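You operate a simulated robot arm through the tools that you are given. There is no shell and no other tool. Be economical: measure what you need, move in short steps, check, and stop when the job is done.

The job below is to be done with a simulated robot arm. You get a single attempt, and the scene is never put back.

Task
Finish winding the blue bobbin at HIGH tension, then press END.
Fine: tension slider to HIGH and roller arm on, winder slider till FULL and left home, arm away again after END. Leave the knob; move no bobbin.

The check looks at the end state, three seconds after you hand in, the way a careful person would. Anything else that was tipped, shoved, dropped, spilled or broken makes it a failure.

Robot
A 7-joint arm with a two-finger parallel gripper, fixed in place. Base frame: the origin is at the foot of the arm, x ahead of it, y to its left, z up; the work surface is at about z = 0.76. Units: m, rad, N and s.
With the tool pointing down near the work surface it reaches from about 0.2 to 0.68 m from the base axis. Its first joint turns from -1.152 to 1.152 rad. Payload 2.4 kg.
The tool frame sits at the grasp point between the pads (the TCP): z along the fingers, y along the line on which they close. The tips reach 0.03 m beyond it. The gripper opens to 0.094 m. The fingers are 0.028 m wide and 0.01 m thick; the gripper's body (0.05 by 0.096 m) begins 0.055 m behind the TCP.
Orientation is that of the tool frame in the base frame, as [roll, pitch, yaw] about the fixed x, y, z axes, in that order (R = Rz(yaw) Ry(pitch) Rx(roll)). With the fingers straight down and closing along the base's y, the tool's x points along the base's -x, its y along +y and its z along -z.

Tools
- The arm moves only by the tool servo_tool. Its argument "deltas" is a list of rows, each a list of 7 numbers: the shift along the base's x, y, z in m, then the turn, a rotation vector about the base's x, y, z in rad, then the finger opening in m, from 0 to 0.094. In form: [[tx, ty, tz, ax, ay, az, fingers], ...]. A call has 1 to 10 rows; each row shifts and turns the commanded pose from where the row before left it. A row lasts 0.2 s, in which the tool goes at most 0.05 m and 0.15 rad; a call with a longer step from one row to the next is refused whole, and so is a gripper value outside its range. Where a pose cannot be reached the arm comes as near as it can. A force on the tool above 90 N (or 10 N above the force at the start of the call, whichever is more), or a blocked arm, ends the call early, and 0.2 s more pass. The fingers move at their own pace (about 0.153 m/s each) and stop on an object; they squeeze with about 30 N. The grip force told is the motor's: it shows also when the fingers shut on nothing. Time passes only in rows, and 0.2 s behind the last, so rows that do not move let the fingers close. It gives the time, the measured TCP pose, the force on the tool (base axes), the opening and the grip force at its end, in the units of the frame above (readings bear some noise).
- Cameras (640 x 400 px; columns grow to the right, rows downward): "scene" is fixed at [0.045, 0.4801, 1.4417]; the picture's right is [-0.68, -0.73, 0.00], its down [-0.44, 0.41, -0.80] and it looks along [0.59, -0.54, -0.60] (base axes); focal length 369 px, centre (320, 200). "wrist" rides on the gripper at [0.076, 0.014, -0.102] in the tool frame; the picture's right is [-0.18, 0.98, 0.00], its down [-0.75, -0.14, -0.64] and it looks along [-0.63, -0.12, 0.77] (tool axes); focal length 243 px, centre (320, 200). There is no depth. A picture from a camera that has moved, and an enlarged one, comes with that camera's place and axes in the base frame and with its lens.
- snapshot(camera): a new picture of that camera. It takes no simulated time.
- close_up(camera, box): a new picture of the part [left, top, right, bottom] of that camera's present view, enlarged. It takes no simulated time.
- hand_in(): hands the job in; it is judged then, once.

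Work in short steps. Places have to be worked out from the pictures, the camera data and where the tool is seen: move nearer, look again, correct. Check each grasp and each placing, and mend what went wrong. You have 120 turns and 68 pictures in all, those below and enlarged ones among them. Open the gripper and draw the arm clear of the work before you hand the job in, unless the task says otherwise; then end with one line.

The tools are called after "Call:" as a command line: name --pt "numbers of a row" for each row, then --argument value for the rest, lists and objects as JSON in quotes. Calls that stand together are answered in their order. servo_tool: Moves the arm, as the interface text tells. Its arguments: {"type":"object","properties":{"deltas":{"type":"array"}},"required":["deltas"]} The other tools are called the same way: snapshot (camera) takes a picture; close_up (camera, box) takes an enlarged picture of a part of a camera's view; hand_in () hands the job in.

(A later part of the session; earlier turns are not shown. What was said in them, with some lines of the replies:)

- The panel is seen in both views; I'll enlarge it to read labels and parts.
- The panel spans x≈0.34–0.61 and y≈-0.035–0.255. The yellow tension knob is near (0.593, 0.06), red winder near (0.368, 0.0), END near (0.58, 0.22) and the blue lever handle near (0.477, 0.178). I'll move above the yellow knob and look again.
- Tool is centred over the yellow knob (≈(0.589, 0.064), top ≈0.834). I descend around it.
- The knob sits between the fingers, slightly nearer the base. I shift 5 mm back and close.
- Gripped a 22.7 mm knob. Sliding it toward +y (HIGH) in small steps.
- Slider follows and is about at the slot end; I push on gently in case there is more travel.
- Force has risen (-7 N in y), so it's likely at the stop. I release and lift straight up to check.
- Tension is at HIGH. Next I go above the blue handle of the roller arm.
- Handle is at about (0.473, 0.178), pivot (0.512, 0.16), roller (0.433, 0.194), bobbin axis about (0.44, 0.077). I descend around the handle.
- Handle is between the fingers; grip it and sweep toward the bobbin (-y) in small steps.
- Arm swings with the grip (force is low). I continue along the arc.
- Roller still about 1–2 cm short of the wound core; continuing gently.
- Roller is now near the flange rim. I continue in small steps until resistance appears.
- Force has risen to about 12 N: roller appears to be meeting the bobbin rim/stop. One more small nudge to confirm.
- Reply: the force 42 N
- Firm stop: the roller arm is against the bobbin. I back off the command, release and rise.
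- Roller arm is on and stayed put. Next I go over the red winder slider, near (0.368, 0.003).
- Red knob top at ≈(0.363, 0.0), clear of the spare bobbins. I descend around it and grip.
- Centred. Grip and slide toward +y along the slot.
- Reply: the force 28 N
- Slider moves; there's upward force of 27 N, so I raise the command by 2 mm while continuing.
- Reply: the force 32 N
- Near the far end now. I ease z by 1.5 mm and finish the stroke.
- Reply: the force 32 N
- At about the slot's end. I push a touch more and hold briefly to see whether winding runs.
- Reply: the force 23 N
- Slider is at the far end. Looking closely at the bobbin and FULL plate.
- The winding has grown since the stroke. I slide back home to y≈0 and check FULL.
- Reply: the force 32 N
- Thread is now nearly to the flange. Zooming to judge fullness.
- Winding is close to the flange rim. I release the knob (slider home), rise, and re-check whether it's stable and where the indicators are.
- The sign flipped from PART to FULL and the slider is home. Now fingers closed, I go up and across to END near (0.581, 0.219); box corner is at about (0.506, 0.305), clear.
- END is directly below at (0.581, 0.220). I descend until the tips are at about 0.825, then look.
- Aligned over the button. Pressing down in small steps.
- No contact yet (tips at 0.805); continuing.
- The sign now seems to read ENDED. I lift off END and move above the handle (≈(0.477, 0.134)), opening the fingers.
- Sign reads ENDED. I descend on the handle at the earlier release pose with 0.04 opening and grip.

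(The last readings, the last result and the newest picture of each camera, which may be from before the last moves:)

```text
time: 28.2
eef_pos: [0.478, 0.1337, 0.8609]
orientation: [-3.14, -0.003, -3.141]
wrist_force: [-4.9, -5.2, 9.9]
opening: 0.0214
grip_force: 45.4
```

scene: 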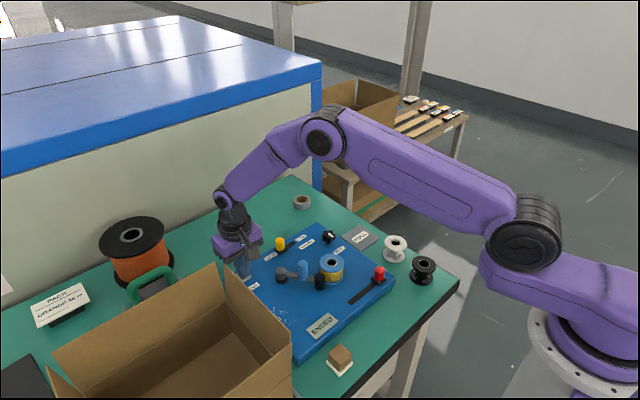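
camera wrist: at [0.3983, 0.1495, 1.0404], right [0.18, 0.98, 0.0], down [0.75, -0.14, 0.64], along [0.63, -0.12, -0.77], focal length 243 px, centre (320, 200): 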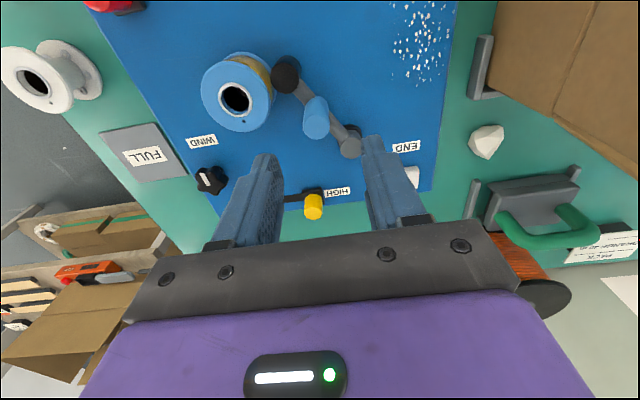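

Gripped. Swinging back along the arc to its original place (handle ≈(0.467, 0.178)).

Call:
servo_tool --pt "-0.004 0.006 0 0 0 0 0.0" --pt "-0.004 0.008 0 0 0 0 0.0" --pt "-0.003 0.008 0 0 0 0 0.0" --pt "0 0.008 0 0 0 0 0.0" --pt "0.001 0.008 0 0 0 0 0.0" --pt "0.002 0.006 0 0 0 0 0.0"

Call:
close_up --camera "scene" --box '[220, 200, 460, 360]'

```text
time: 29.6
eef_pos: [0.4686, 0.1784, 0.8606]
orientation: [-3.141, 0.0, -3.138]
wrist_force: [-1.7, -2.3, -1.1]
opening: 0.0215
grip_force: 44.7
```

```text
2.50 times, centred on (340, 280) of scene
camera zoom: at [0.045, 0.48, 1.4417], right [-0.68, -0.73, 0.0], down [-0.44, 0.41, -0.8], along [0.59, -0.54, -0.6], focal length 923 px, centre (270, 0)
```

zoom: 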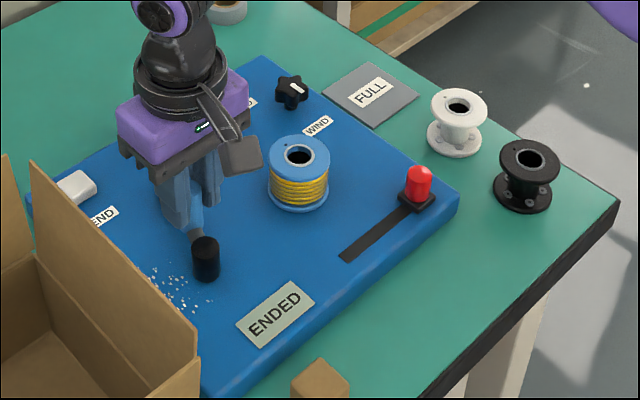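

Nearly at the original position, maybe a few degrees short. I nudge a little further, watching the force.

Call:
servo_tool --pt "0.001 0.002 0 0 0 0 0.0" --pt "0.001 0.002 0 0 0 0 0.0"

```text
time: 30.2
eef_pos: [0.4719, 0.1795, 0.861]
orientation: [-3.139, -0.002, 3.14]
wrist_force: [-10.6, -12.2, 13.5]
opening: 0.0213
grip_force: 44.6
```

Force rises: it's at its resting stop. Release, rise, then retreat.

Call:
servo_tool --pt "-0.001 -0.001 0 0 0 0 0.0" --pt "0 0 0 0 0 0 0.045" --pt "0 0 0 0 0 0 0.045" --pt "0 0 0.045 0 0 0 0.045" --pt "0 0 0.045 0 0 0 0.045" --pt "-0.02 0 0.045 0 0 0 0.045" --pt "-0.02 -0.005 0.045 0 0 0 0.06" --pt "-0.02 -0.005 0.045 0 0 0 0.09"

Call:
snapshot --camera "scene"

Call:
close_up --camera "scene" --box '[220, 200, 460, 360]'

Call:
close_up --camera "wrist" --box '[120, 0, 440, 200]'

```text
time: 32.0
eef_pos: [0.4138, 0.1688, 1.0856]
orientation: [3.141, -0.002, -3.141]
wrist_force: [0.0, -0.4, 0.0]
opening: 0.09
grip_force: 0.1
```

```text
22 pictures are left
```

scene: 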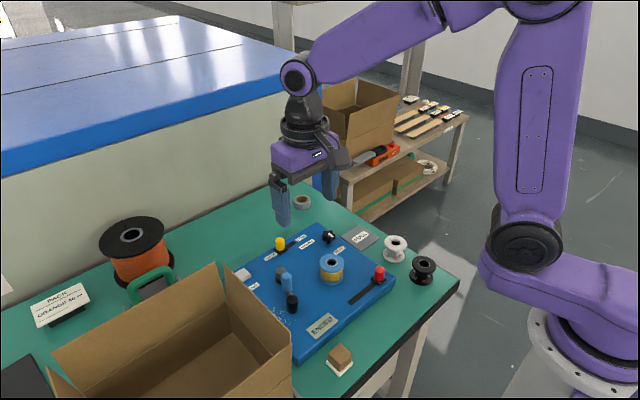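

```text
2.50 times, centred on (340, 280) of scene
camera zoom: at [0.045, 0.4801, 1.4417], right [-0.68, -0.73, 0.0], down [-0.44, 0.41, -0.8], along [0.59, -0.54, -0.6], focal length 923 px, centre (270, 0)
```

zoom: 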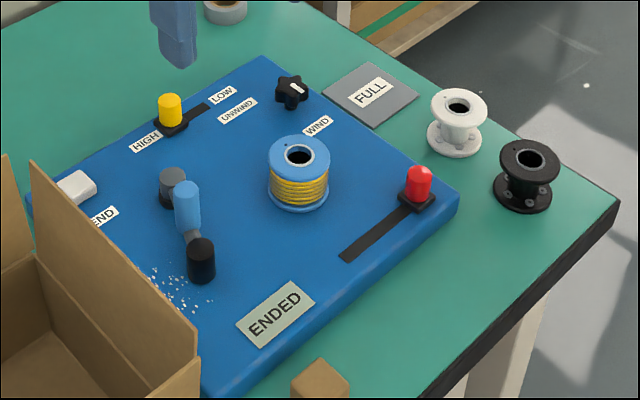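

```text
2.00 times, centred on (280, 100) of wrist
camera zoom: at [0.3368, 0.1828, 1.1888], right [0.18, 0.98, 0.0], down [0.75, -0.14, 0.64], along [0.63, -0.12, -0.77], focal length 485 px, centre (400, 400)
```

zoom: 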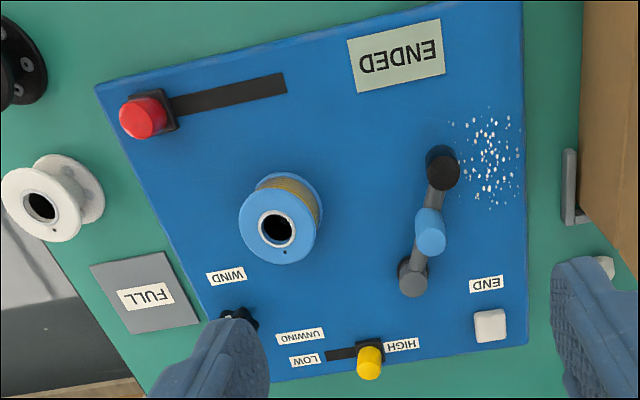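

Everything reads as asked: sign ENDED, tension HIGH, winder slider home, roller arm away, knob and bobbins untouched, and the arm is clear. I hand in.

Call:
hand_in

```text
The job is handed in.
```

The blue bobbin was wound to FULL at HIGH tension and END was pressed (the sign reads ENDED). The winder slider is home, the roller arm is away, and the knob and bobbins were left alone.
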